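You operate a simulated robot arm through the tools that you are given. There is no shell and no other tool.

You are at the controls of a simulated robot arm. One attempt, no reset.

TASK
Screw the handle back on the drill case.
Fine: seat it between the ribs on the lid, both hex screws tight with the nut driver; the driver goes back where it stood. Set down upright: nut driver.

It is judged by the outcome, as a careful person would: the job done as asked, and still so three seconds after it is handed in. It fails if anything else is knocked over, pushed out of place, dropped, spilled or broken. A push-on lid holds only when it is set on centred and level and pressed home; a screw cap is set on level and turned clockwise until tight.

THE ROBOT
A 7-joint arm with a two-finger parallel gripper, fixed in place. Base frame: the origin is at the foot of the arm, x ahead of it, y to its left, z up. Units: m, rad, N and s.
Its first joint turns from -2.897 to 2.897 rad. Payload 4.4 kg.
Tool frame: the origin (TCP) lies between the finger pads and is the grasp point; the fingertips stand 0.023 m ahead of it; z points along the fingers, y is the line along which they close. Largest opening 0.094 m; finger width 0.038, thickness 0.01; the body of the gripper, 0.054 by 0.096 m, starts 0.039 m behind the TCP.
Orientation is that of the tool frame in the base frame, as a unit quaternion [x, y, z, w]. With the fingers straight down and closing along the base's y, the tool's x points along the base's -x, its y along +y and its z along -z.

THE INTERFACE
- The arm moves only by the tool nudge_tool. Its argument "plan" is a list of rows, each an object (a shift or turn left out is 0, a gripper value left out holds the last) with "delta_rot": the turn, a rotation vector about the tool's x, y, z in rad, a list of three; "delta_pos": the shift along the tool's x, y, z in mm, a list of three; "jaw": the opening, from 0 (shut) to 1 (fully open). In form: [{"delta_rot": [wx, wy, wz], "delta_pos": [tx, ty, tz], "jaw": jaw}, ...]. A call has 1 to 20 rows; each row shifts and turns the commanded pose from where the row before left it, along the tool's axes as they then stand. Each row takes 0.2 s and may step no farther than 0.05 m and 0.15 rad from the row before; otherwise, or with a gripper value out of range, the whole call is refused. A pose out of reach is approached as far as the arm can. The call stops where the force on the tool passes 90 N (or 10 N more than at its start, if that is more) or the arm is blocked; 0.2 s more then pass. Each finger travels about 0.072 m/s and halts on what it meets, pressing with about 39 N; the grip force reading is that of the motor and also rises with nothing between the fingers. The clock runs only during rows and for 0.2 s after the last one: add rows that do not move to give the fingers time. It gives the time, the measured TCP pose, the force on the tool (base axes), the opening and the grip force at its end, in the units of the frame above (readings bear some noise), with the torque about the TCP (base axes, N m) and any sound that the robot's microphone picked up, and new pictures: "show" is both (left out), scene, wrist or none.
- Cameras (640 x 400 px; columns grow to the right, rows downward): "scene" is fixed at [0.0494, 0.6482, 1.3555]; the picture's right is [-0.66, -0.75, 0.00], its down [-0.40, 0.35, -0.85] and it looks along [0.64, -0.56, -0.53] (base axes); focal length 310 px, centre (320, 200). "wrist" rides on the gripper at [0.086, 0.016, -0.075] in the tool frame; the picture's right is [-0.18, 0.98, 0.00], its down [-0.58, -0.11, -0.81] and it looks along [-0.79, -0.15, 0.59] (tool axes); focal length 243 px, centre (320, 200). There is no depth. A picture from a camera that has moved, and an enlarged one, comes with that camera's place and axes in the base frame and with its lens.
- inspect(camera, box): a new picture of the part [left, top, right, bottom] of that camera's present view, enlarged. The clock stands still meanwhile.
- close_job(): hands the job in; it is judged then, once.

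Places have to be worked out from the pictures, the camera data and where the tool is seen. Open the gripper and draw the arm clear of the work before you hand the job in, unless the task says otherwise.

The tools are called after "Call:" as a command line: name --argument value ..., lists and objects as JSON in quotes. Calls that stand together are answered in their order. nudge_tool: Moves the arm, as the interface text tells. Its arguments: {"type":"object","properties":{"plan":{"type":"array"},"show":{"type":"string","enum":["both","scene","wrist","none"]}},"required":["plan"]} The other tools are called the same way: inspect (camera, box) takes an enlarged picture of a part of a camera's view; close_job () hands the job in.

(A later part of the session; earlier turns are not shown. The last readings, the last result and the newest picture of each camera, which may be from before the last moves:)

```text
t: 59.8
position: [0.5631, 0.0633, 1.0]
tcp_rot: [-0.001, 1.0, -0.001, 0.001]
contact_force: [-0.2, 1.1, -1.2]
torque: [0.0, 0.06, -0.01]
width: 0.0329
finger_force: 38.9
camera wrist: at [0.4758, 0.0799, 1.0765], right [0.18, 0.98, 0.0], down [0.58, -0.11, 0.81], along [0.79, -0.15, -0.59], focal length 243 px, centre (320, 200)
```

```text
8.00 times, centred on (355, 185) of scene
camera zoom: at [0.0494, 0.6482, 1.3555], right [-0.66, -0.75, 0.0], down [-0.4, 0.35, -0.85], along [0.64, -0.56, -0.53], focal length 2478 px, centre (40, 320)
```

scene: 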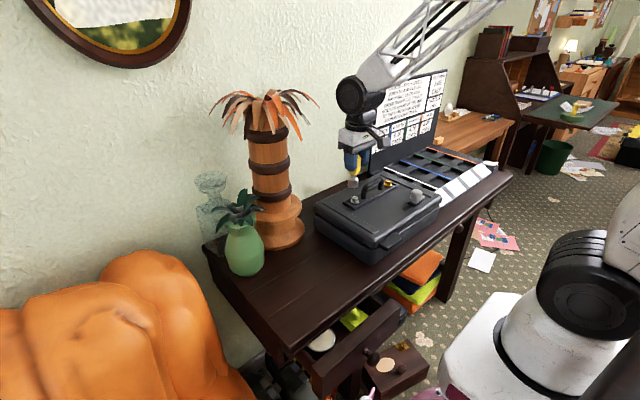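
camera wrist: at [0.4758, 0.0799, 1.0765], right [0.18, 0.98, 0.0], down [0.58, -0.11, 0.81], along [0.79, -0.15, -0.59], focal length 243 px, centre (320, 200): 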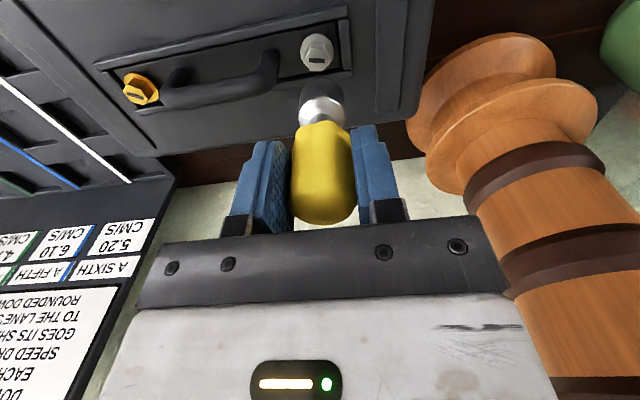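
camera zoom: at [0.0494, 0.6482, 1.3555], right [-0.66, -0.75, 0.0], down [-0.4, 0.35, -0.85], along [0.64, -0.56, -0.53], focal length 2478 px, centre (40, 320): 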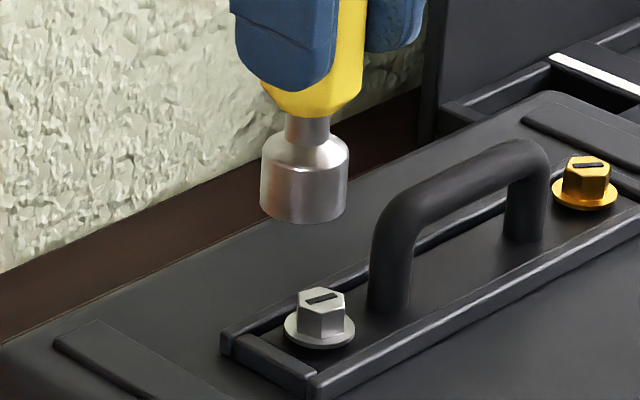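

The zooms show the driver gripped about 6 mm off the TCP along the pads, toward +x, so it would swing if I simply turn the wrist. I'll yaw to −140° here in the air and compare the socket's position with the ψ=0 view to measure that offset.

Call:
nudge_tool --plan '[{"delta_rot": [0, 0, -0.1437]}, {"delta_rot": [0, 0, -0.1437]}, {"delta_rot": [0, 0, -0.1437]}, {"delta_rot": [0, 0, -0.1437]}, {"delta_rot": [0, 0, -0.1437]}, {"delta_rot": [0, 0, -0.1437]}, {"delta_rot": [0, 0, -0.1437]}, {"delta_rot": [0, 0, -0.1437]}, {"delta_rot": [0, 0, -0.1437]}, {"delta_rot": [0, 0, -0.1437]}, {"delta_rot": [0, 0, -0.1437]}, {"delta_rot": [0, 0, -0.1437]}, {"delta_rot": [0, 0, -0.1437]}, {"delta_rot": [0, 0, -0.1437]}, {"delta_rot": [0, 0, -0.1437]}, {"delta_rot": [0, 0, -0.1437]}, {"delta_rot": [0, 0, -0.1437]}, {}, {}]'

Call:
inspect --camera "scene" --box '[330, 160, 380, 210]'

Call:
inspect --camera "wrist" --box '[240, 20, 400, 140]'

```text
t: 63.8
position: [0.5624, 0.0638, 1.0012]
tcp_rot: [0.94, -0.342, 0.0, 0.0]
contact_force: [-0.4, 0.4, -0.8]
torque: [0.01, -0.02, -0.02]
width: 0.0329
finger_force: 38.5
camera wrist: at [0.6173, -0.0043, 1.0768], right [-0.77, -0.63, 0.0], down [-0.38, 0.46, 0.81], along [-0.51, 0.62, -0.59], focal length 243 px, centre (320, 200)
```

scene: 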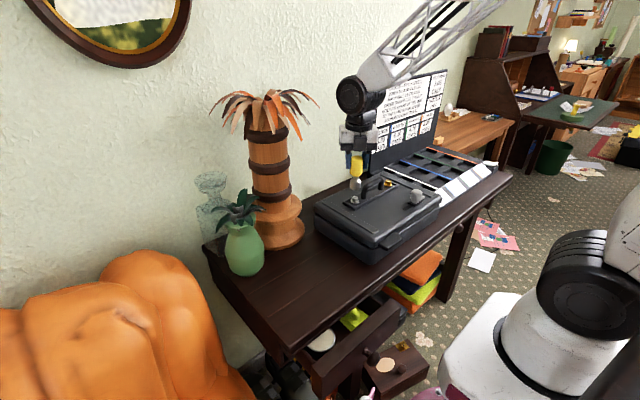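
wrist: 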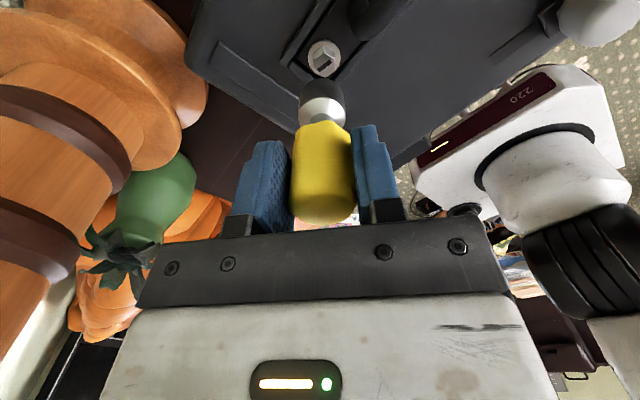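

```text
8.00 times, centred on (355, 185) of scene
camera zoom: at [0.0494, 0.6482, 1.3555], right [-0.66, -0.75, 0.0], down [-0.4, 0.35, -0.85], along [0.64, -0.56, -0.53], focal length 2478 px, centre (40, 320)
```

zoom: 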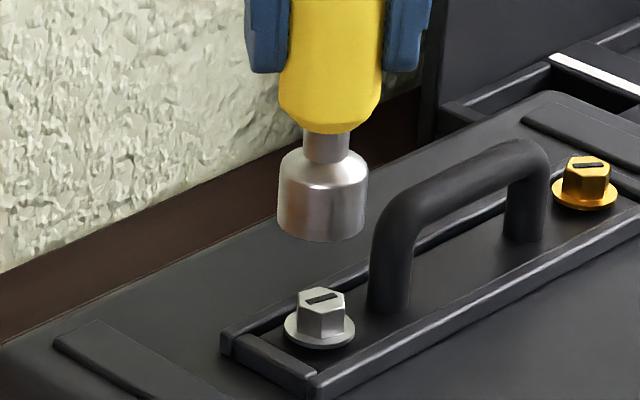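

```text
3.33 times, centred on (320, 80) of wrist
camera zoom: at [0.6173, -0.0043, 1.0768], right [-0.77, -0.63, 0.0], down [-0.38, 0.46, 0.81], along [-0.51, 0.62, -0.59], focal length 809 px, centre (320, 600)
```

zoom: 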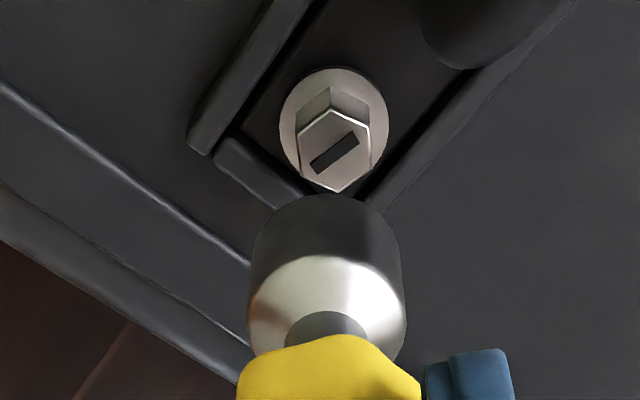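

The socket shifted by about (−13, +5) mm, so the driver axis sits 7.5 mm off the TCP along tool −x. I'll unwind, stand the driver on a clear patch of desk near (0.44, 0.27) and re-grip it on-axis.

Call:
nudge_tool --plan '[{"delta_rot": [0, 0, 0.1437], "delta_pos": [0, 0, -10]}, {"delta_rot": [0, 0, 0.1437], "delta_pos": [0, 0, -10]}, {"delta_rot": [0, 0, 0.1437], "delta_pos": [0, 0, -10]}, {"delta_rot": [0, 0, 0.1437]}, {"delta_rot": [0, 0, 0.1437]}, {"delta_rot": [0, 0, 0.1437]}, {"delta_rot": [0, 0, 0.1437]}, {"delta_rot": [0, 0, 0.1437]}, {"delta_rot": [0, 0, 0.1437]}, {"delta_rot": [0, 0, 0.1437]}, {"delta_rot": [0, 0, 0.1437]}, {"delta_rot": [0, 0, 0.1437]}, {"delta_rot": [0, 0, 0.1437]}, {"delta_rot": [0, 0, 0.1437]}, {"delta_rot": [0, 0, 0.1437]}, {"delta_rot": [0, 0, 0.1437]}, {"delta_rot": [0, 0, 0.1437]}, {}]' --show "none"

Call:
nudge_tool --plan '[{"delta_pos": [42.3, 0, 0]}, {"delta_pos": [42.3, 0, 0]}, {"delta_pos": [42.4, 0, 0]}, {"delta_pos": [0, 41.4, 0]}, {"delta_pos": [0, 41.4, 0]}, {"delta_pos": [0, 41.4, 0]}, {"delta_pos": [0, 41.4, 0]}, {"delta_pos": [0, 41.4, 0]}, {"delta_pos": [0, 0, 45]}, {"delta_pos": [0, 0, 45]}, {"delta_pos": [0, 0, 40]}, {"delta_pos": [0, 0, 30]}, {}, {}]'

```text
t: 67.6
position: [0.561, 0.0634, 1.0324]
tcp_rot: [0.0, 1.0, 0.0, 0.0]
contact_force: [-0.1, -0.8, -1.1]
torque: [0.01, -0.01, -0.03]
width: 0.0326
finger_force: 39.4
```

```text
t: 70.6
position: [0.4367, 0.2707, 0.8732]
tcp_rot: [-0.001, 1.0, 0.0, 0.0]
contact_force: [0.5, 0.1, -1.8]
torque: [0.02, 0.04, 0.01]
width: 0.033
finger_force: 39.3
camera wrist: at [0.3482, 0.2867, 0.9477], right [0.18, 0.98, 0.0], down [0.58, -0.11, 0.81], along [0.79, -0.15, -0.59], focal length 243 px, centre (320, 200)
```

scene: 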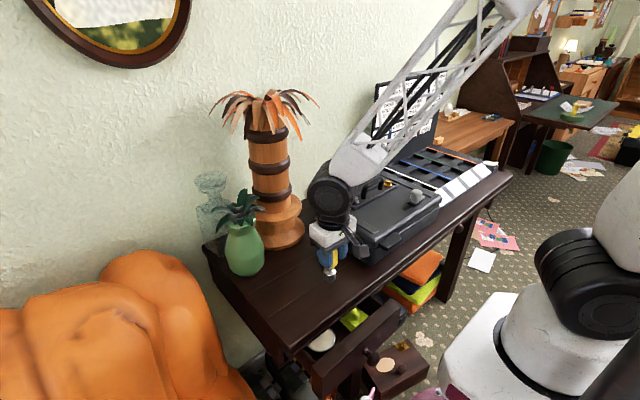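
wrist: 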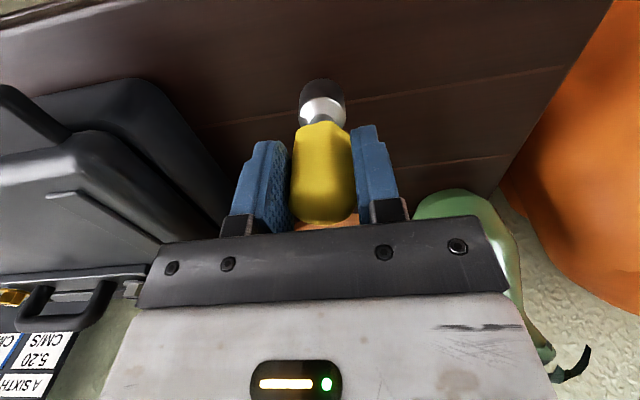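

The driver is about 20 mm above clear desk. I'll lower 18 mm, then finish in 1 mm steps watching for contact.

Call:
nudge_tool --plan '[{"delta_pos": [0, 0, 10]}, {"delta_pos": [0, 0, 8]}, {"delta_pos": [0, 0, 1]}, {}]' --show "none"

Call:
inspect --camera "scene" --box '[305, 230, 355, 290]'

```text
t: 71.6
position: [0.4353, 0.2703, 0.8521]
tcp_rot: [-0.001, 1.0, 0.001, 0.001]
contact_force: [0.8, 0.6, -1.6]
torque: [-0.01, 0.02, -0.03]
width: 0.033
finger_force: 39.2
```

```text
6.67 times, centred on (330, 260) of scene
camera zoom: at [0.0494, 0.6482, 1.3555], right [-0.66, -0.75, 0.0], down [-0.4, 0.35, -0.85], along [0.64, -0.56, -0.53], focal length 2065 px, centre (253, -200)
```

zoom: 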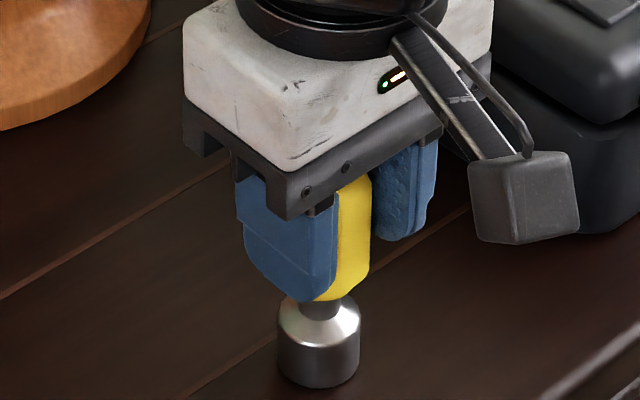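

No contact yet; the reading is just the driver's weight. I'll keep lowering in fine steps.

Call:
nudge_tool --plan '[{"delta_pos": [0, 0, 0.7]}, {}]' --show "none"

Call:
nudge_tool --plan '[{"delta_pos": [0, 0, 0.7]}, {}]' --show "none"

```text
t: 72.2
position: [0.4354, 0.2701, 0.8514]
tcp_rot: [0.0, 1.0, -0.001, 0.0]
contact_force: [-0.3, -0.3, -1.8]
torque: [0.0, 0.02, -0.03]
width: 0.033
finger_force: 39.3
```

```text
t: 72.8
position: [0.4359, 0.2692, 0.8514]
tcp_rot: [-0.001, 1.0, 0.0, 0.0]
contact_force: [0.1, -0.1, -1.3]
torque: [-0.01, 0.04, -0.01]
width: 0.0329
finger_force: 39.5
```

Call:
nudge_tool --plan '[{"delta_pos": [0, 0, 0.6]}, {}]' --show "none"

Call:
nudge_tool --plan '[{"delta_pos": [0, 0, 0.6]}, {}]' --show "none"

```text
t: 73.4
position: [0.4344, 0.2701, 0.8513]
tcp_rot: [-0.001, 1.0, 0.0, 0.001]
contact_force: [-2.9, -1.0, 8.2]
torque: [-0.2, 0.23, -0.07]
width: 0.0328
finger_force: 39.0
```

```text
t: 74.0
position: [0.4355, 0.2707, 0.8508]
tcp_rot: [-0.001, 1.0, 0.0, 0.001]
contact_force: [-7.2, -6.7, 33.2]
torque: [-0.64, 0.11, -0.19]
width: 0.0329
finger_force: 38.7
```

The base is now firmly on the desk. I'll relieve 0.7 mm, open, advance 7.5 mm in +x so the TCP lies on the driver axis, and check.

Call:
nudge_tool --plan '[{"delta_pos": [0, 0, -0.7]}, {}, {"jaw": 0.7}, {}, {}, {}]' --show "none"

Call:
inspect --camera "scene" --box '[305, 230, 355, 290]'

Call:
inspect --camera "wrist" --box '[220, 60, 440, 240]'

```text
t: 75.4
position: [0.4342, 0.2696, 0.849]
tcp_rot: [0.0, 1.0, 0.0, 0.0]
contact_force: [-0.2, -0.6, -0.1]
torque: [0.0, 0.01, 0.01]
width: 0.0659
finger_force: 0.1
```

```text
6.67 times, centred on (330, 260) of scene
camera zoom: at [0.0494, 0.6482, 1.3555], right [-0.66, -0.75, 0.0], down [-0.4, 0.35, -0.85], along [0.64, -0.56, -0.53], focal length 2065 px, centre (253, -200)
```

zoom: 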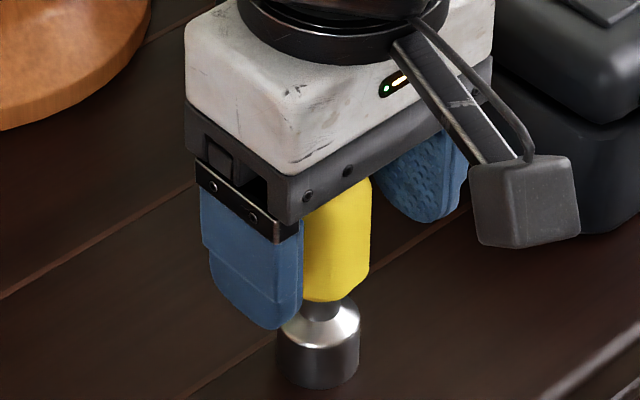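

```text
2.22 times, centred on (330, 150) of wrist
camera zoom: at [0.3474, 0.2864, 0.9254], right [0.18, 0.98, 0.0], down [0.58, -0.11, 0.81], along [0.79, -0.15, -0.59], focal length 539 px, centre (298, 311)
```

zoom: 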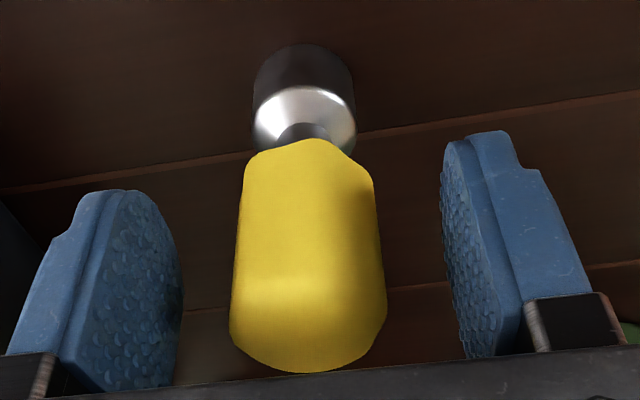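

The driver stands upright on its own. I'm advancing 7.5 mm onto its axis and re-gripping.

Call:
nudge_tool --plan '[{"delta_pos": [-7.5, 0, 0]}, {}, {"jaw": 0}, {}, {}, {}]' --show "none"

Call:
inspect --camera "wrist" --box '[240, 20, 400, 140]'

```text
t: 76.8
position: [0.442, 0.2706, 0.8502]
tcp_rot: [-0.001, 1.0, 0.0, 0.0]
contact_force: [-2.3, 2.2, 9.4]
torque: [0.13, 0.14, -0.03]
width: 0.0328
finger_force: 39.0
```

```text
3.33 times, centred on (320, 80) of wrist
camera zoom: at [0.3549, 0.2867, 0.9256], right [0.18, 0.98, 0.0], down [0.58, -0.11, 0.81], along [0.79, -0.15, -0.59], focal length 809 px, centre (320, 600)
```

zoom: 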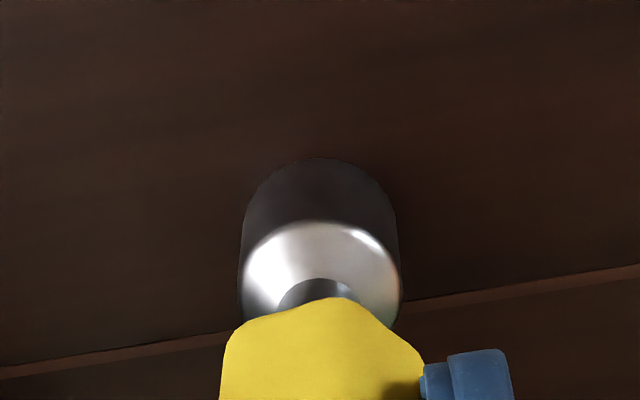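

Re-gripped, and the socket rim now shows within about 1 mm of the TCP axis. I'll lift, carry it back over the silver screw and yaw to −140°, where the socket flats should match the hex.

Call:
nudge_tool --plan '[{"delta_pos": [0, 0, -45]}, {"delta_pos": [0, 0, -45]}, {"delta_pos": [0, 0, -45]}, {"delta_pos": [0, 0, -46]}, {"delta_pos": [0, -41.4, 0]}, {"delta_pos": [0, -41.4, 0]}, {"delta_pos": [0, -41.4, 0]}, {"delta_pos": [0, -41.4, 0]}, {"delta_pos": [0, -41.4, 0]}, {"delta_pos": [-39.3, 0, 0]}, {"delta_pos": [-39.3, 0, 0]}, {"delta_pos": [-39.4, 0, 0]}, {}]' --show "none"

Call:
nudge_tool --plan '[{"delta_rot": [0, 0, -0.1437]}, {"delta_rot": [0, 0, -0.1437]}, {"delta_rot": [0, 0, -0.1437]}, {"delta_rot": [0, 0, -0.1437]}, {"delta_rot": [0, 0, -0.1437]}, {"delta_rot": [0, 0, -0.1437]}, {"delta_rot": [0, 0, -0.1437]}, {"delta_rot": [0, 0, -0.1437]}, {"delta_rot": [0, 0, -0.1437]}, {"delta_rot": [0, 0, -0.1437]}, {"delta_rot": [0, 0, -0.1437]}, {"delta_rot": [0, 0, -0.1437]}, {"delta_rot": [0, 0, -0.1437]}, {"delta_rot": [0, 0, -0.1437]}, {"delta_rot": [0, 0, -0.1437]}, {"delta_rot": [0, 0, -0.1437]}, {"delta_rot": [0, 0, -0.1437]}, {"delta_pos": [0, 0, 30]}, {"delta_pos": [0, 0, 15]}, {}]'

Call:
inspect --camera "scene" --box '[330, 160, 380, 210]'

Call:
inspect --camera "wrist" --box '[240, 20, 400, 140]'

```text
t: 79.6
position: [0.562, 0.0636, 1.0315]
tcp_rot: [-0.001, 1.0, 0.0, 0.001]
contact_force: [-0.2, 0.2, -1.6]
torque: [0.01, 0.02, 0.0]
width: 0.0329
finger_force: 38.7
```

```text
t: 83.8
position: [0.5612, 0.0639, 0.9856]
tcp_rot: [0.939, -0.343, 0.0, 0.0]
contact_force: [-0.1, -0.5, -1.6]
torque: [-0.04, -0.03, 0.0]
width: 0.0325
finger_force: 39.0
camera wrist: at [0.6156, -0.004, 1.0607], right [-0.77, -0.63, 0.0], down [-0.38, 0.46, 0.81], along [-0.51, 0.62, -0.59], focal length 243 px, centre (320, 200)
```

scene: 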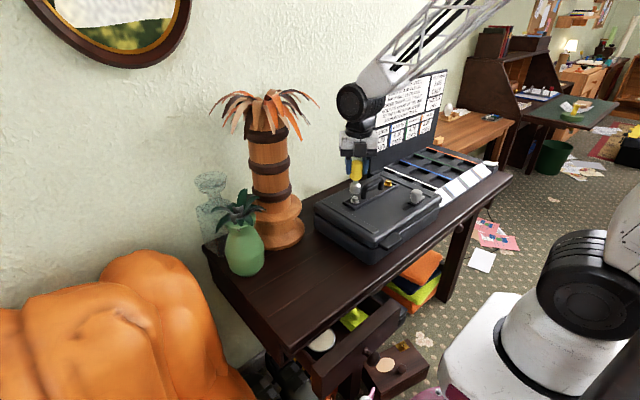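
wrist: 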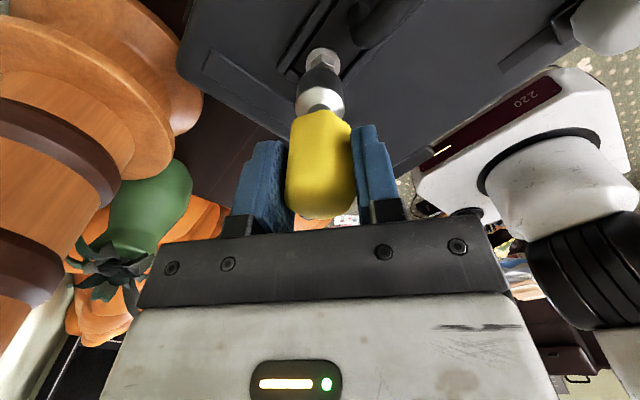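

```text
8.00 times, centred on (355, 185) of scene
camera zoom: at [0.0494, 0.6482, 1.3555], right [-0.66, -0.75, 0.0], down [-0.4, 0.35, -0.85], along [0.64, -0.56, -0.53], focal length 2478 px, centre (40, 320)
```

zoom: 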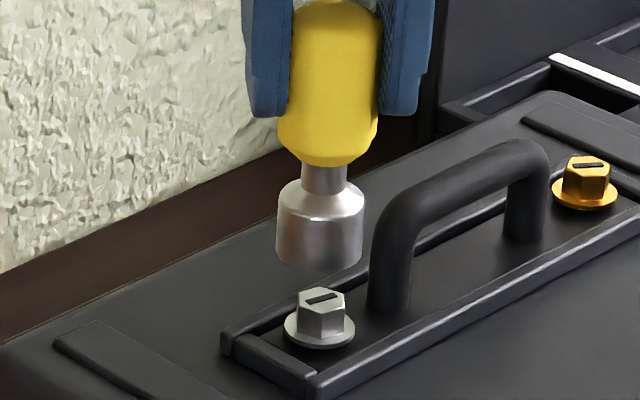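

```text
3.33 times, centred on (320, 80) of wrist
camera zoom: at [0.6156, -0.004, 1.0607], right [-0.77, -0.63, 0.0], down [-0.38, 0.46, 0.81], along [-0.51, 0.62, -0.59], focal length 809 px, centre (320, 600)
```

zoom: 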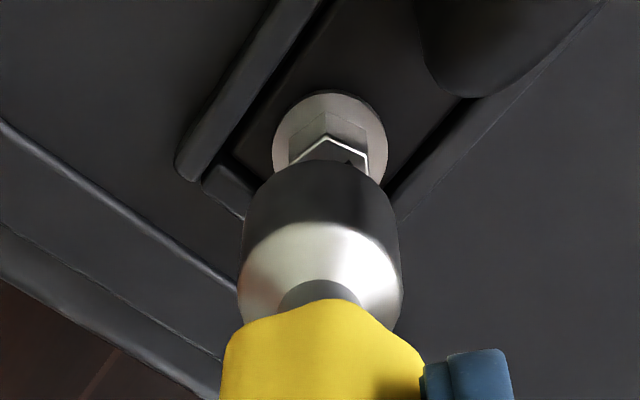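

The socket and hex are nearly lined up, with the screw about 2 mm toward tool +y. I'll shift that much, lower 14 mm and re-check just above the head.

Call:
nudge_tool --plan '[{"delta_pos": [0.2, 2.1, 0]}, {"delta_pos": [0, 0, 7]}, {"delta_pos": [0, 0, 7]}, {}, {}]' --show "none"

Call:
inspect --camera "scene" --box '[338, 180, 370, 208]'

Call:
inspect --camera "wrist" --box '[280, 40, 360, 100]'

```text
t: 85.0
position: [0.5586, 0.0619, 0.973]
tcp_rot: [0.94, -0.342, 0.0, 0.0]
contact_force: [0.1, -1.0, -0.9]
torque: [0.01, 0.02, 0.0]
width: 0.0327
finger_force: 39.4
```

```text
14.29 times, centred on (354, 194) of scene
camera zoom: at [0.0494, 0.6482, 1.3555], right [-0.66, -0.75, 0.0], down [-0.4, 0.35, -0.85], along [0.64, -0.56, -0.53], focal length 4426 px, centre (-166, 286)
```

zoom: 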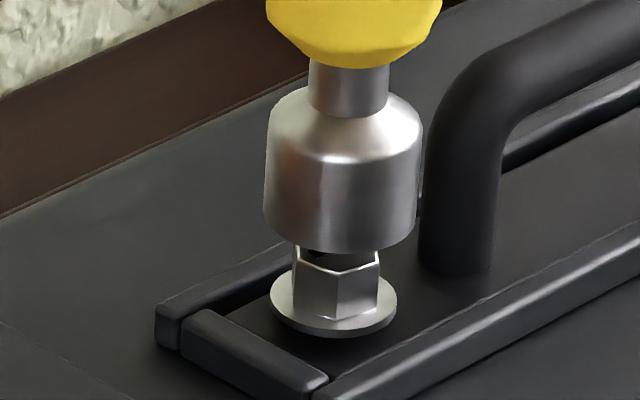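

```text
6.67 times, centred on (320, 70) of wrist
camera zoom: at [0.6145, -0.0062, 1.048], right [-0.77, -0.63, 0.0], down [-0.38, 0.46, 0.81], along [-0.51, 0.62, -0.59], focal length 1618 px, centre (320, 1067)
```

zoom: 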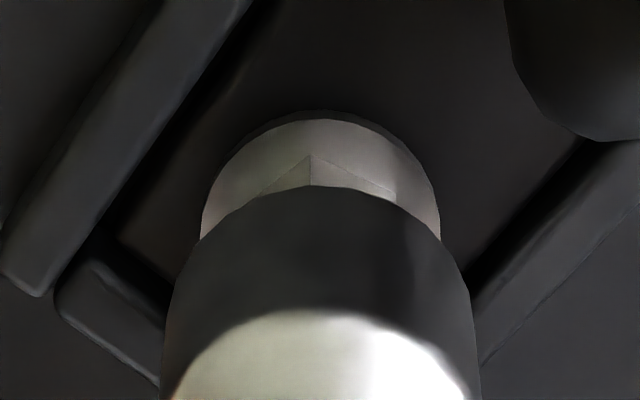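

Both views agree that the socket is centred over the hex within about 0.5 mm, with roughly 7.5 mm to go. The hex is a few degrees further counter-clockwise, so I'll trim the yaw slightly and lower gently to feel for engagement.

Call:
nudge_tool --plan '[{"delta_rot": [0, 0, -0.07]}, {"delta_pos": [0, 0, 4]}, {"delta_pos": [0, 0, 3]}, {"delta_pos": [0, 0, 1]}, {}]' --show "none"

Call:
inspect --camera "scene" --box '[338, 180, 370, 208]'

```text
t: 86.2
position: [0.5584, 0.0624, 0.9642]
tcp_rot: [0.951, -0.31, 0.0, 0.0]
contact_force: [0.1, -0.8, -0.6]
torque: [-0.02, 0.0, -0.01]
width: 0.0329
finger_force: 39.1
```

```text
14.29 times, centred on (354, 194) of scene
camera zoom: at [0.0494, 0.6482, 1.3555], right [-0.66, -0.75, 0.0], down [-0.4, 0.35, -0.85], along [0.64, -0.56, -0.53], focal length 4426 px, centre (-166, 286)
```

zoom: 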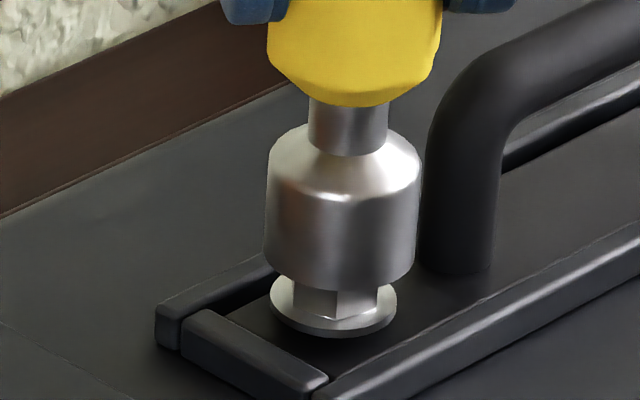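

No contact yet, and the socket bottom is about level with the hex top. I'll continue down in 1–1.5 mm steps.

Call:
nudge_tool --plan '[{"delta_pos": [0, 0, 1]}, {"delta_pos": [0, 0, 1]}, {}]' --show "none"

Call:
inspect --camera "scene" --box '[338, 180, 370, 208]'

```text
t: 87.0
position: [0.5588, 0.0622, 0.9629]
tcp_rot: [0.951, -0.309, 0.0, 0.0]
contact_force: [0.6, 0.4, -0.5]
torque: [-0.01, 0.0, 0.01]
width: 0.0326
finger_force: 39.0
```

```text
14.29 times, centred on (354, 194) of scene
camera zoom: at [0.0494, 0.6482, 1.3555], right [-0.66, -0.75, 0.0], down [-0.4, 0.35, -0.85], along [0.64, -0.56, -0.53], focal length 4426 px, centre (-166, 286)
```

zoom: 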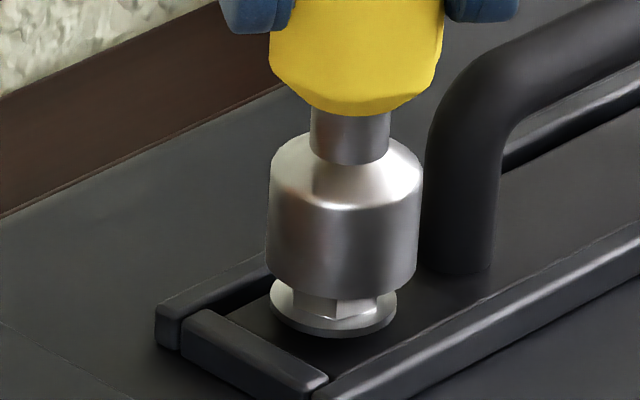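

The socket is slipping over the hex with zero force. I'll continue down toward the flange.

Call:
nudge_tool --plan '[{"delta_pos": [0, 0, 2]}, {"delta_pos": [0, 0, 2]}, {}]' --show "none"

Call:
inspect --camera "scene" --box '[338, 180, 370, 208]'

```text
t: 87.8
position: [0.5594, 0.0598, 0.9574]
tcp_rot: [0.951, -0.309, 0.0, 0.001]
contact_force: [0.5, -0.3, -0.6]
torque: [-0.01, -0.08, 0.01]
width: 0.0327
finger_force: 39.4
```

```text
14.29 times, centred on (354, 194) of scene
camera zoom: at [0.0494, 0.6482, 1.3555], right [-0.66, -0.75, 0.0], down [-0.4, 0.35, -0.85], along [0.64, -0.56, -0.53], focal length 4426 px, centre (-166, 286)
```

zoom: 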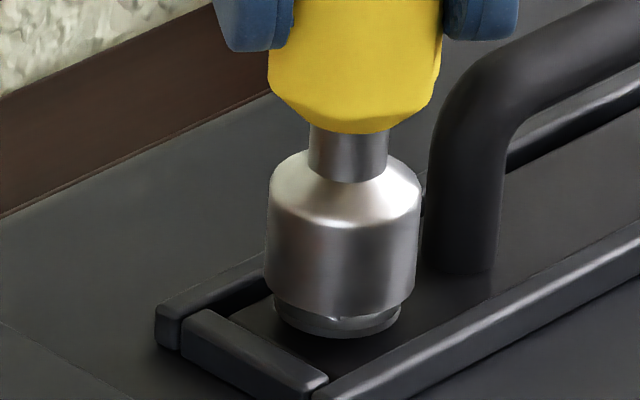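

Call:
nudge_tool --plan '[{"delta_pos": [0, 0, 1.5]}, {"delta_pos": [0, 0, 1.5]}, {}]' --show "none"

```text
t: 88.6
position: [0.5587, 0.0607, 0.9551]
tcp_rot: [0.951, -0.31, 0.0, 0.0]
contact_force: [0.8, -1.3, -1.8]
torque: [-0.08, -0.08, -0.02]
width: 0.0327
finger_force: 39.0
```

Call:
nudge_tool --plan '[{"delta_pos": [0, 0, 1]}, {"delta_pos": [0, 0, 1]}, {}]' --show "none"

Call:
inspect --camera "scene" --box '[338, 180, 370, 208]'

```text
t: 89.4
position: [0.5589, 0.0618, 0.9532]
tcp_rot: [0.951, -0.309, 0.0, 0.0]
contact_force: [0.1, -0.6, -0.8]
torque: [-0.02, 0.04, 0.03]
width: 0.0329
finger_force: 39.0
```

```text
14.29 times, centred on (354, 194) of scene
camera zoom: at [0.0494, 0.6482, 1.3555], right [-0.66, -0.75, 0.0], down [-0.4, 0.35, -0.85], along [0.64, -0.56, -0.53], focal length 4426 px, centre (-166, 286)
```

zoom: 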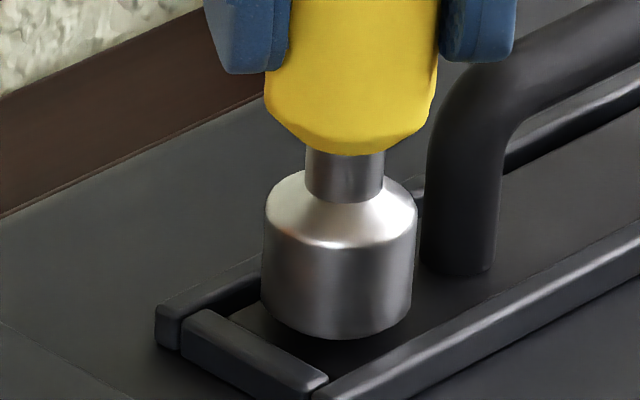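

The head is fully inside the socket, still without contact. I'll keep lowering 1 mm at a time until it seats.

Call:
nudge_tool --plan '[{"delta_pos": [0, 0, 1]}, {}]' --show "none"

Call:
nudge_tool --plan '[{"delta_pos": [0, 0, 1]}, {}]' --show "none"

```text
t: 90.0
position: [0.559, 0.0608, 0.9524]
tcp_rot: [0.951, -0.309, 0.0, 0.0]
contact_force: [-0.3, 0.5, -0.4]
torque: [-0.03, -0.04, 0.02]
width: 0.0327
finger_force: 39.1
```

```text
t: 90.6
position: [0.5588, 0.0603, 0.9505]
tcp_rot: [0.951, -0.309, 0.001, 0.0]
contact_force: [-0.3, -0.5, -2.1]
torque: [0.01, 0.03, 0.01]
width: 0.0329
finger_force: 38.9
```

Call:
nudge_tool --plan '[{"delta_pos": [0, 0, 1]}, {}]' --show "none"

Call:
nudge_tool --plan '[{"delta_pos": [0, 0, 1]}, {}]' --show "none"

Call:
inspect --camera "scene" --box '[338, 180, 370, 208]'

Call:
inspect --camera "wrist" --box '[260, 20, 380, 120]'

```text
t: 91.2
position: [0.5592, 0.0621, 0.9495]
tcp_rot: [0.951, -0.309, 0.0, 0.0]
contact_force: [-0.2, -0.3, 0.0]
torque: [-0.02, 0.0, 0.01]
width: 0.0328
finger_force: 39.1
```

```text
t: 91.8
position: [0.5599, 0.0629, 0.9485]
tcp_rot: [0.951, -0.309, 0.0, 0.0]
contact_force: [0.1, 0.2, -1.3]
torque: [0.04, 0.01, 0.02]
width: 0.0326
finger_force: 39.4
```

```text
14.29 times, centred on (354, 194) of scene
camera zoom: at [0.0494, 0.6482, 1.3555], right [-0.66, -0.75, 0.0], down [-0.4, 0.35, -0.85], along [0.64, -0.56, -0.53], focal length 4426 px, centre (-166, 286)
```

zoom: 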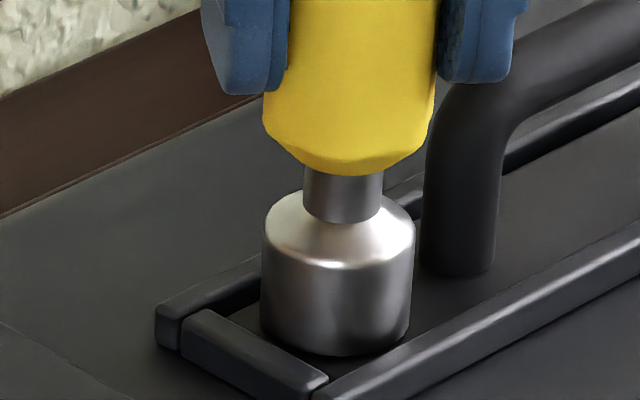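

```text
4.00 times, centred on (320, 70) of wrist
camera zoom: at [0.6183, -0.0016, 1.0241], right [-0.73, -0.69, 0.0], down [-0.41, 0.43, 0.81], along [-0.55, 0.59, -0.59], focal length 970 px, centre (320, 720)
```

zoom: 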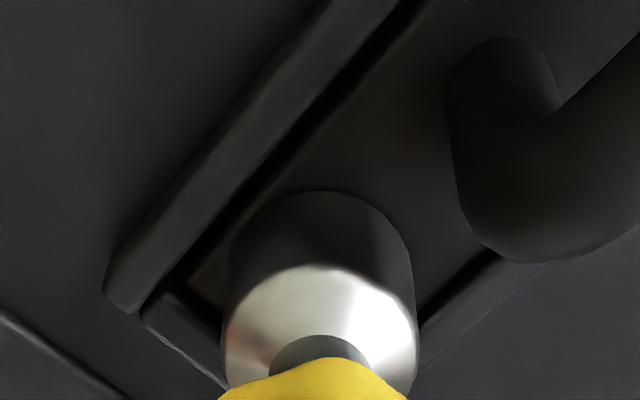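

The socket now covers the flange too and is close to the plate. I'll go a bit lower to find the seat.

Call:
nudge_tool --plan '[{"delta_pos": [0, 0, 1]}, {}]' --show "none"

Call:
nudge_tool --plan '[{"delta_pos": [0, 0, 1]}, {}]' --show "none"

```text
t: 92.4
position: [0.5604, 0.0622, 0.9465]
tcp_rot: [0.951, -0.308, -0.001, 0.0]
contact_force: [0.3, -0.4, -1.3]
torque: [-0.02, 0.06, 0.0]
width: 0.0329
finger_force: 39.4
```

```text
t: 93.0
position: [0.5597, 0.0604, 0.9463]
tcp_rot: [0.951, -0.309, 0.001, 0.001]
contact_force: [-4.1, 2.1, 10.4]
torque: [0.22, 0.31, -0.05]
width: 0.0331
finger_force: 38.7
```

Seated, with 10 N upward. I'll start turning clockwise (positive about tool z) in small steps and watch the torque and any sound.

Call:
nudge_tool --plan '[{"delta_rot": [0, 0, 0.08]}, {"delta_rot": [0, 0, 0.1]}, {"delta_rot": [0, 0, 0.1]}, {"delta_rot": [0, 0, 0.1]}]' --show "none"

```text
t: 94.0
position: [0.5586, 0.0627, 0.9473]
tcp_rot: [0.876, -0.483, 0.0, 0.0]
contact_force: [1.8, -1.7, 2.6]
torque: [-0.03, -0.19, 0.0]
width: 0.0331
finger_force: 38.9
```

Call:
nudge_tool --plan '[{"delta_rot": [0, 0, 0.14]}, {"delta_rot": [0, 0, 0.14]}, {"delta_rot": [0, 0, 0.14]}, {"delta_rot": [0, 0, 0.14]}, {"delta_rot": [0, 0, 0.14]}, {"delta_rot": [0, 0, 0.14]}, {"delta_rot": [0, 0, 0.14]}, {"delta_rot": [0, 0, 0.14]}]' --show "none"

```text
t: 95.8
position: [0.5599, 0.0625, 0.9479]
tcp_rot: [-0.484, 0.875, 0.0, 0.0]
contact_force: [8.7, 6.4, 3.6]
torque: [0.59, -0.68, 0.03]
width: 0.0326
finger_force: 38.5
```

After 86° the vertical torque is still low, with about 10 N of side force from a small axis offset. I'll trim ~0.5 mm to relieve that and keep turning.

Call:
nudge_tool --plan '[{"delta_pos": [-0.5, -0.2, 0]}, {"delta_rot": [0, 0, 0.14]}, {"delta_rot": [0, 0, 0.14]}, {"delta_rot": [0, 0, 0.14]}, {"delta_rot": [0, 0, 0.14]}, {"delta_rot": [0, 0, 0.14]}, {"delta_rot": [0, 0, 0.14]}]' --show "none"

```text
t: 97.4
position: [0.5594, 0.0618, 0.9477]
tcp_rot: [-0.085, 0.996, 0.001, 0.0]
contact_force: [8.6, -6.4, 11.8]
torque: [-0.28, -0.42, 0.05]
width: 0.0324
finger_force: 38.8
```

Call:
nudge_tool --plan '[{"delta_pos": [-0.4, 0.3, -0.3]}, {"delta_rot": [0, 0, 0.14], "delta_pos": [-0.04, -0.07, 0]}, {"delta_rot": [0, 0, 0.14], "delta_pos": [-0.04, -0.07, 0]}, {"delta_rot": [0, 0, 0.14], "delta_pos": [-0.04, -0.07, 0]}, {"delta_rot": [0, 0, 0.14], "delta_pos": [-0.04, -0.07, 0]}, {"delta_rot": [0, 0, 0.14], "delta_pos": [-0.04, -0.07, 0]}, {"delta_rot": [0, 0, 0.14], "delta_pos": [-0.04, -0.07, 0]}]' --show "both"

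Call:
inspect --camera "scene" --box '[338, 180, 370, 208]'

```text
t: 99.0
position: [0.559, 0.0619, 0.9476]
tcp_rot: [0.327, 0.945, -0.001, 0.0]
contact_force: [5.9, 5.7, 1.8]
torque: [0.43, 0.05, 0.36]
width: 0.0328
finger_force: 39.4
camera wrist: at [0.5008, 0.1284, 1.0229], right [0.75, 0.66, 0.0], down [0.39, -0.45, 0.81], along [0.53, -0.61, -0.59], focal length 243 px, centre (320, 200)
```

scene: 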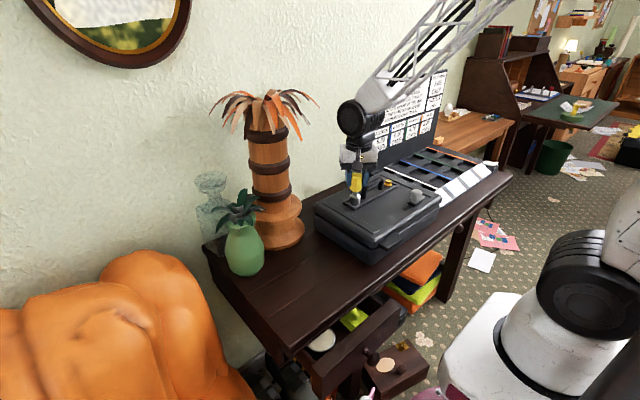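
wrist: 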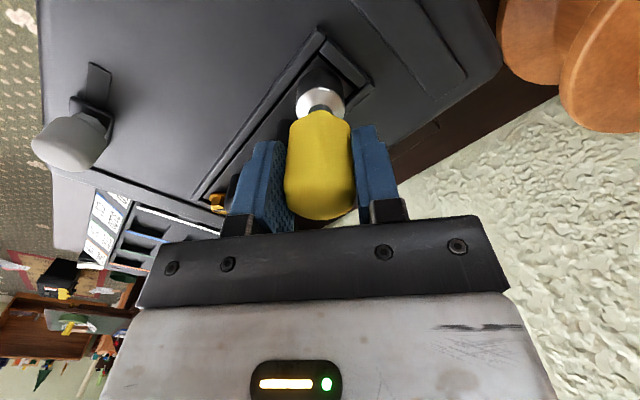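

```text
14.29 times, centred on (354, 194) of scene
camera zoom: at [0.0494, 0.6482, 1.3555], right [-0.66, -0.75, 0.0], down [-0.4, 0.35, -0.85], along [0.64, -0.56, -0.53], focal length 4426 px, centre (-166, 286)
```

zoom: 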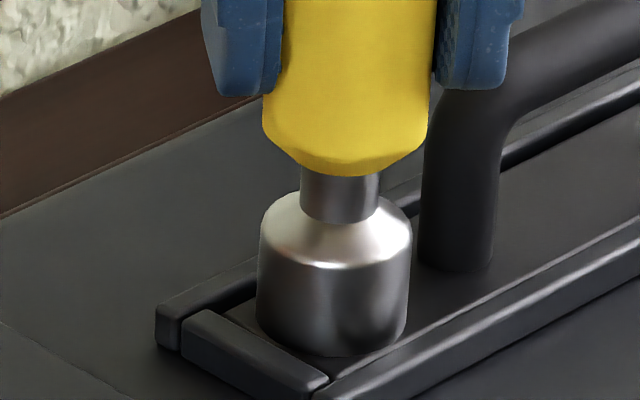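

Resisting torque jumped to +0.36 N·m, so the screw is biting. I'll continue in smaller steps and watch the torque build.

Call:
nudge_tool --plan '[{"delta_rot": [0, 0, 0.1], "delta_pos": [-0.03, -0.05, 0]}, {"delta_rot": [0, 0, 0.1], "delta_pos": [-0.03, -0.05, 0]}]' --show "none"

Call:
nudge_tool --plan '[{"delta_rot": [0, 0, 0.1], "delta_pos": [-0.03, -0.05, 0]}, {"delta_rot": [0, 0, 0.1], "delta_pos": [-0.03, -0.05, 0]}]' --show "none"

```text
t: 99.6
position: [0.5593, 0.0612, 0.9471]
tcp_rot: [0.421, 0.907, 0.001, 0.0]
contact_force: [3.6, 8.6, -2.8]
torque: [0.48, -0.05, -0.02]
width: 0.0327
finger_force: 39.1
```

```text
t: 100.2
position: [0.5592, 0.0617, 0.9464]
tcp_rot: [0.509, 0.861, -0.001, 0.0]
contact_force: [-1.5, 0.6, 5.0]
torque: [0.01, 0.19, 0.08]
width: 0.0327
finger_force: 39.1
```

The torque dropped back, so I'm not sure whether the screw is turning with the socket. I'll finish this stroke to about ψ=+150°, then lift off and look at the slot.

Call:
nudge_tool --plan '[{"delta_rot": [0, 0, 0.14], "delta_pos": [-0.04, -0.07, 0]}, {"delta_rot": [0, 0, 0.14], "delta_pos": [-0.04, -0.07, 0]}, {"delta_rot": [0, 0, 0.14], "delta_pos": [-0.04, -0.07, 0]}, {"delta_rot": [0, 0, 0.14], "delta_pos": [-0.04, -0.07, 0]}, {"delta_rot": [0, 0, 0.14], "delta_pos": [-0.04, -0.07, 0]}]' --show "none"

Call:
nudge_tool --plan '[{"delta_rot": [0, 0, 0.14], "delta_pos": [-0.04, -0.07, 0]}, {"delta_rot": [0, 0, 0.14], "delta_pos": [-0.04, -0.07, 0]}, {"delta_rot": [0, 0, 0.14], "delta_pos": [-0.04, -0.07, 0]}, {"delta_rot": [0, 0, 0.14], "delta_pos": [-0.04, -0.07, 0]}, {"delta_rot": [0, 0, 0.14], "delta_pos": [-0.04, -0.07, 0]}]' --show "none"

```text
t: 101.4
position: [0.5591, 0.0629, 0.9474]
tcp_rot: [0.773, 0.634, 0.0, -0.001]
contact_force: [9.7, -2.7, -5.3]
torque: [-0.11, -0.31, 0.27]
width: 0.0326
finger_force: 39.1
```

```text
t: 102.6
position: [0.5583, 0.0606, 0.947]
tcp_rot: [0.944, 0.331, 0.001, 0.0]
contact_force: [12.7, 1.6, -0.2]
torque: [0.1, -0.93, 0.1]
width: 0.0327
finger_force: 39.7
```

I've turned 285° with modest torque. I'll relieve the side force and lift 24 mm to check the slot.

Call:
nudge_tool --plan '[{"delta_pos": [0.4, 0.3, 0]}, {"delta_pos": [0, 0, -4]}, {"delta_pos": [0, 0, -10]}, {"delta_pos": [0, 0, -12]}, {}, {}]' --show "none"

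Call:
inspect --camera "scene" --box '[338, 180, 370, 208]'

Call:
inspect --camera "wrist" --box '[260, 20, 380, 120]'

```text
t: 104.0
position: [0.5599, 0.0613, 0.9727]
tcp_rot: [0.943, 0.332, 0.0, 0.0]
contact_force: [-0.6, 0.1, -1.1]
torque: [0.01, 0.02, -0.01]
width: 0.0325
finger_force: 39.1
```

```text
14.29 times, centred on (354, 194) of scene
camera zoom: at [0.0494, 0.6482, 1.3555], right [-0.66, -0.75, 0.0], down [-0.4, 0.35, -0.85], along [0.64, -0.56, -0.53], focal length 4426 px, centre (-166, 286)
```

zoom: 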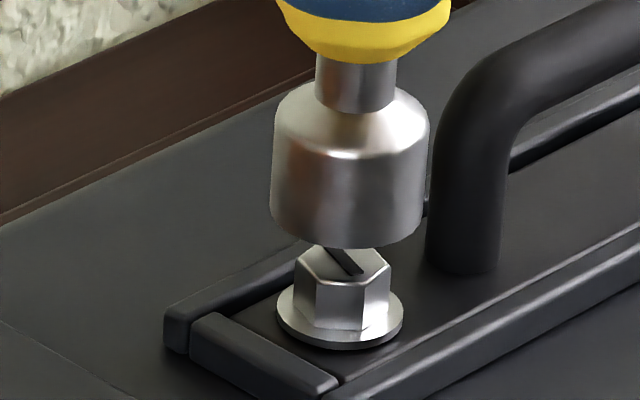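

```text
4.00 times, centred on (320, 70) of wrist
camera zoom: at [0.6354, 0.1025, 1.0487], right [0.47, -0.88, 0.0], down [-0.52, -0.28, 0.81], along [-0.71, -0.38, -0.59], focal length 970 px, centre (320, 720)
```

zoom: 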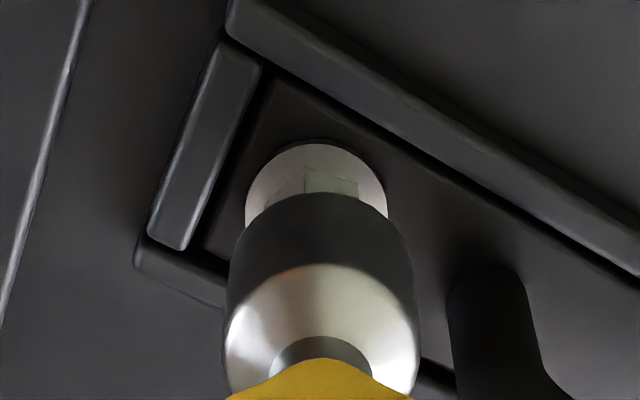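

The screw did turn; the slot is at a new angle. But the rib corner has shifted about 10 px in this view, so the side force dragged the case slightly. I'm comparing with the very first case view.

Call:
inspect --camera "scene" --box '[270, 150, 470, 275]'

Call:
inspect --camera "scene" --box '[360, 240, 400, 270]'

```text
3.20 times, centred on (370, 212) of scene
camera zoom: at [0.0494, 0.6482, 1.3555], right [-0.66, -0.75, 0.0], down [-0.4, 0.35, -0.85], along [0.64, -0.56, -0.53], focal length 991 px, centre (160, 160)
```

zoom: 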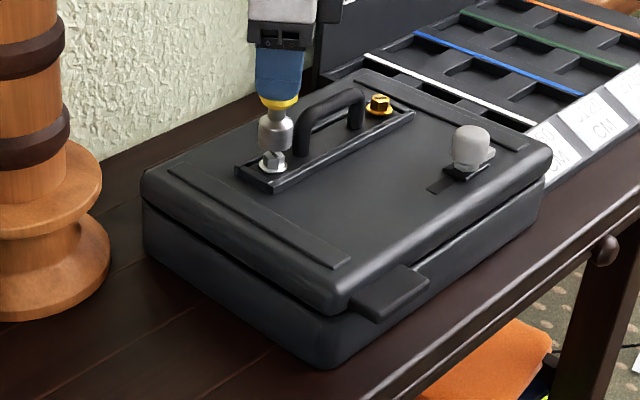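

```text
13.33 times, centred on (380, 255) of scene
camera zoom: at [0.0494, 0.6482, 1.3555], right [-0.66, -0.75, 0.0], down [-0.4, 0.35, -0.85], along [0.64, -0.56, -0.53], focal length 4131 px, centre (-480, -533)
```

zoom: 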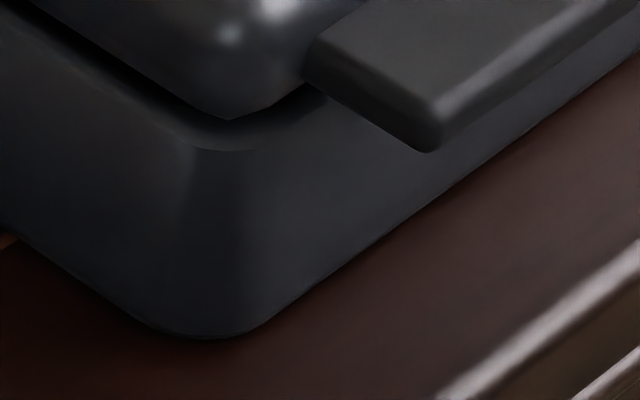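

The whole case has crept only about 2–3 mm toward −x, so I must keep side forces low from here. I'm zooming on the screw to see how much gap is left under its flange.

Call:
inspect --camera "scene" --box '[346, 195, 366, 210]'

Call:
inspect --camera "scene" --box '[376, 172, 400, 190]'

```text
16.00 times, centred on (356, 202) of scene
camera zoom: at [0.0494, 0.6482, 1.3555], right [-0.66, -0.75, 0.0], down [-0.4, 0.35, -0.85], along [0.64, -0.56, -0.53], focal length 4957 px, centre (-256, 160)
```

zoom: 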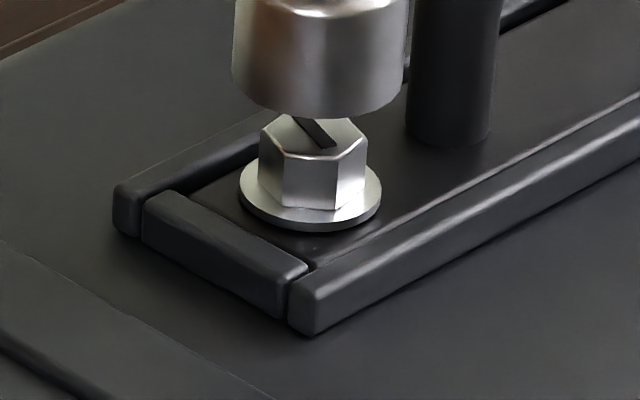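

```text
16.00 times, centred on (388, 181) of scene
camera zoom: at [0.0494, 0.6482, 1.3555], right [-0.66, -0.75, 0.0], down [-0.4, 0.35, -0.85], along [0.64, -0.56, -0.53], focal length 4957 px, centre (-768, 504)
```

zoom: 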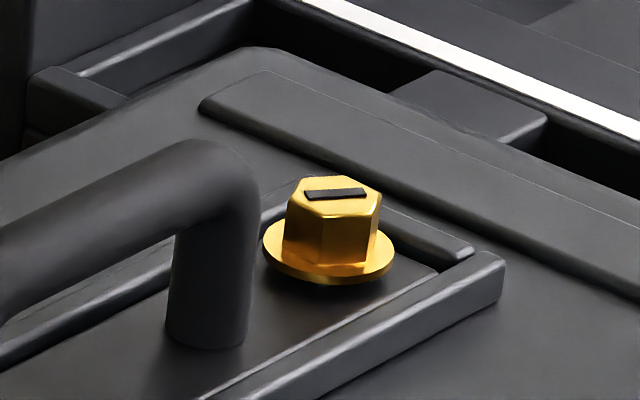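

The silver flange has dropped about 1.9 mm toward the plate, so the drive works. I'll rotate back 300°, which keeps the hex phase, clear above the head. Then I'll compare the socket's position to get the residual offset precisely.

Call:
inspect --camera "scene" --box '[344, 176, 364, 191]'

Call:
nudge_tool --plan '[{"delta_rot": [0, 0, -0.14544]}, {"delta_rot": [0, 0, -0.14544]}, {"delta_rot": [0, 0, -0.14544]}, {"delta_rot": [0, 0, -0.14544]}, {"delta_rot": [0, 0, -0.14544]}, {"delta_rot": [0, 0, -0.14544]}, {"delta_rot": [0, 0, -0.14544]}, {"delta_rot": [0, 0, -0.14544]}, {"delta_rot": [0, 0, -0.14544]}, {"delta_rot": [0, 0, -0.14544]}, {"delta_rot": [0, 0, -0.14544]}, {"delta_rot": [0, 0, -0.14544]}, {"delta_rot": [0, 0, -0.14544]}, {"delta_rot": [0, 0, -0.14544]}, {"delta_rot": [0, 0, -0.14544]}, {"delta_rot": [0, 0, -0.14544]}, {"delta_rot": [0, 0, -0.14544]}, {"delta_rot": [0, 0, -0.14544]}]' --show "none"

Call:
inspect --camera "scene" --box '[344, 176, 364, 191]'

Call:
nudge_tool --plan '[{"delta_rot": [0, 0, -0.14544]}, {"delta_rot": [0, 0, -0.14544]}, {"delta_rot": [0, 0, -0.14544]}, {"delta_rot": [0, 0, -0.14544]}, {"delta_rot": [0, 0, -0.14544]}, {"delta_rot": [0, 0, -0.14544]}, {"delta_rot": [0, 0, -0.14544]}, {"delta_rot": [0, 0, -0.14544]}, {"delta_rot": [0, 0, -0.14544]}, {"delta_rot": [0, 0, -0.14544]}, {"delta_rot": [0, 0, -0.14544]}, {"delta_rot": [0, 0, -0.14544]}, {"delta_rot": [0, 0, -0.14544]}, {"delta_rot": [0, 0, -0.14544]}, {"delta_rot": [0, 0, -0.14544]}, {"delta_rot": [0, 0, -0.14544]}, {"delta_rot": [0, 0, -0.14544]}, {"delta_rot": [0, 0, -0.14544]}, {}]' --show "none"

Call:
inspect --camera "scene" --box '[344, 176, 364, 191]'

```text
16.00 times, centred on (354, 184) of scene
camera zoom: at [0.0494, 0.6482, 1.3555], right [-0.66, -0.75, 0.0], down [-0.4, 0.35, -0.85], along [0.64, -0.56, -0.53], focal length 4957 px, centre (-224, 464)
```

zoom: 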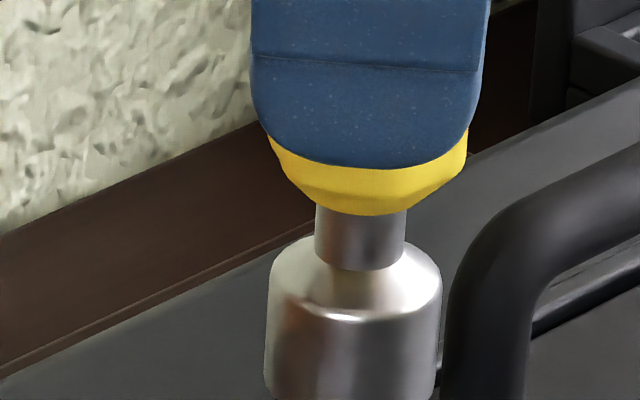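

```text
t: 107.8
position: [0.559, 0.0618, 0.9743]
tcp_rot: [-0.076, 0.997, 0.0, 0.0]
contact_force: [0.2, 0.0, -0.5]
torque: [-0.03, -0.01, 0.0]
width: 0.0328
finger_force: 39.5
```

```text
16.00 times, centred on (354, 184) of scene
camera zoom: at [0.0494, 0.6482, 1.3555], right [-0.66, -0.75, 0.0], down [-0.4, 0.35, -0.85], along [0.64, -0.56, -0.53], focal length 4957 px, centre (-224, 464)
```

zoom: 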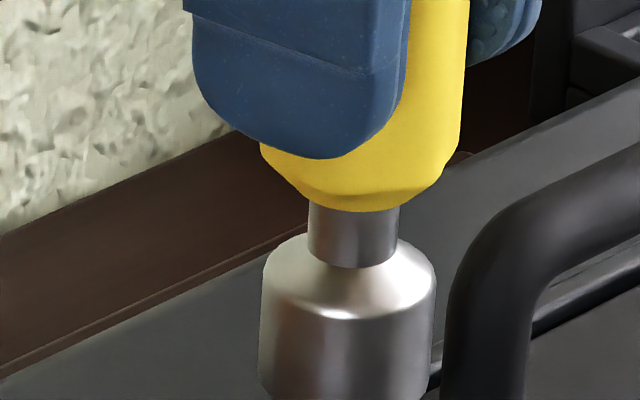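

```text
t: 111.8
position: [0.5591, 0.0613, 0.9733]
tcp_rot: [0.983, -0.185, 0.0, 0.0]
contact_force: [-0.3, 0.3, -1.6]
torque: [-0.01, 0.01, -0.02]
width: 0.0325
finger_force: 39.3
```

```text
16.00 times, centred on (354, 184) of scene
camera zoom: at [0.0494, 0.6482, 1.3555], right [-0.66, -0.75, 0.0], down [-0.4, 0.35, -0.85], along [0.64, -0.56, -0.53], focal length 4957 px, centre (-224, 464)
```

zoom: 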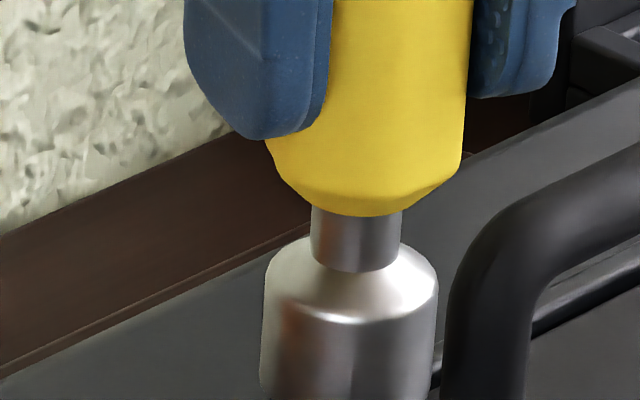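

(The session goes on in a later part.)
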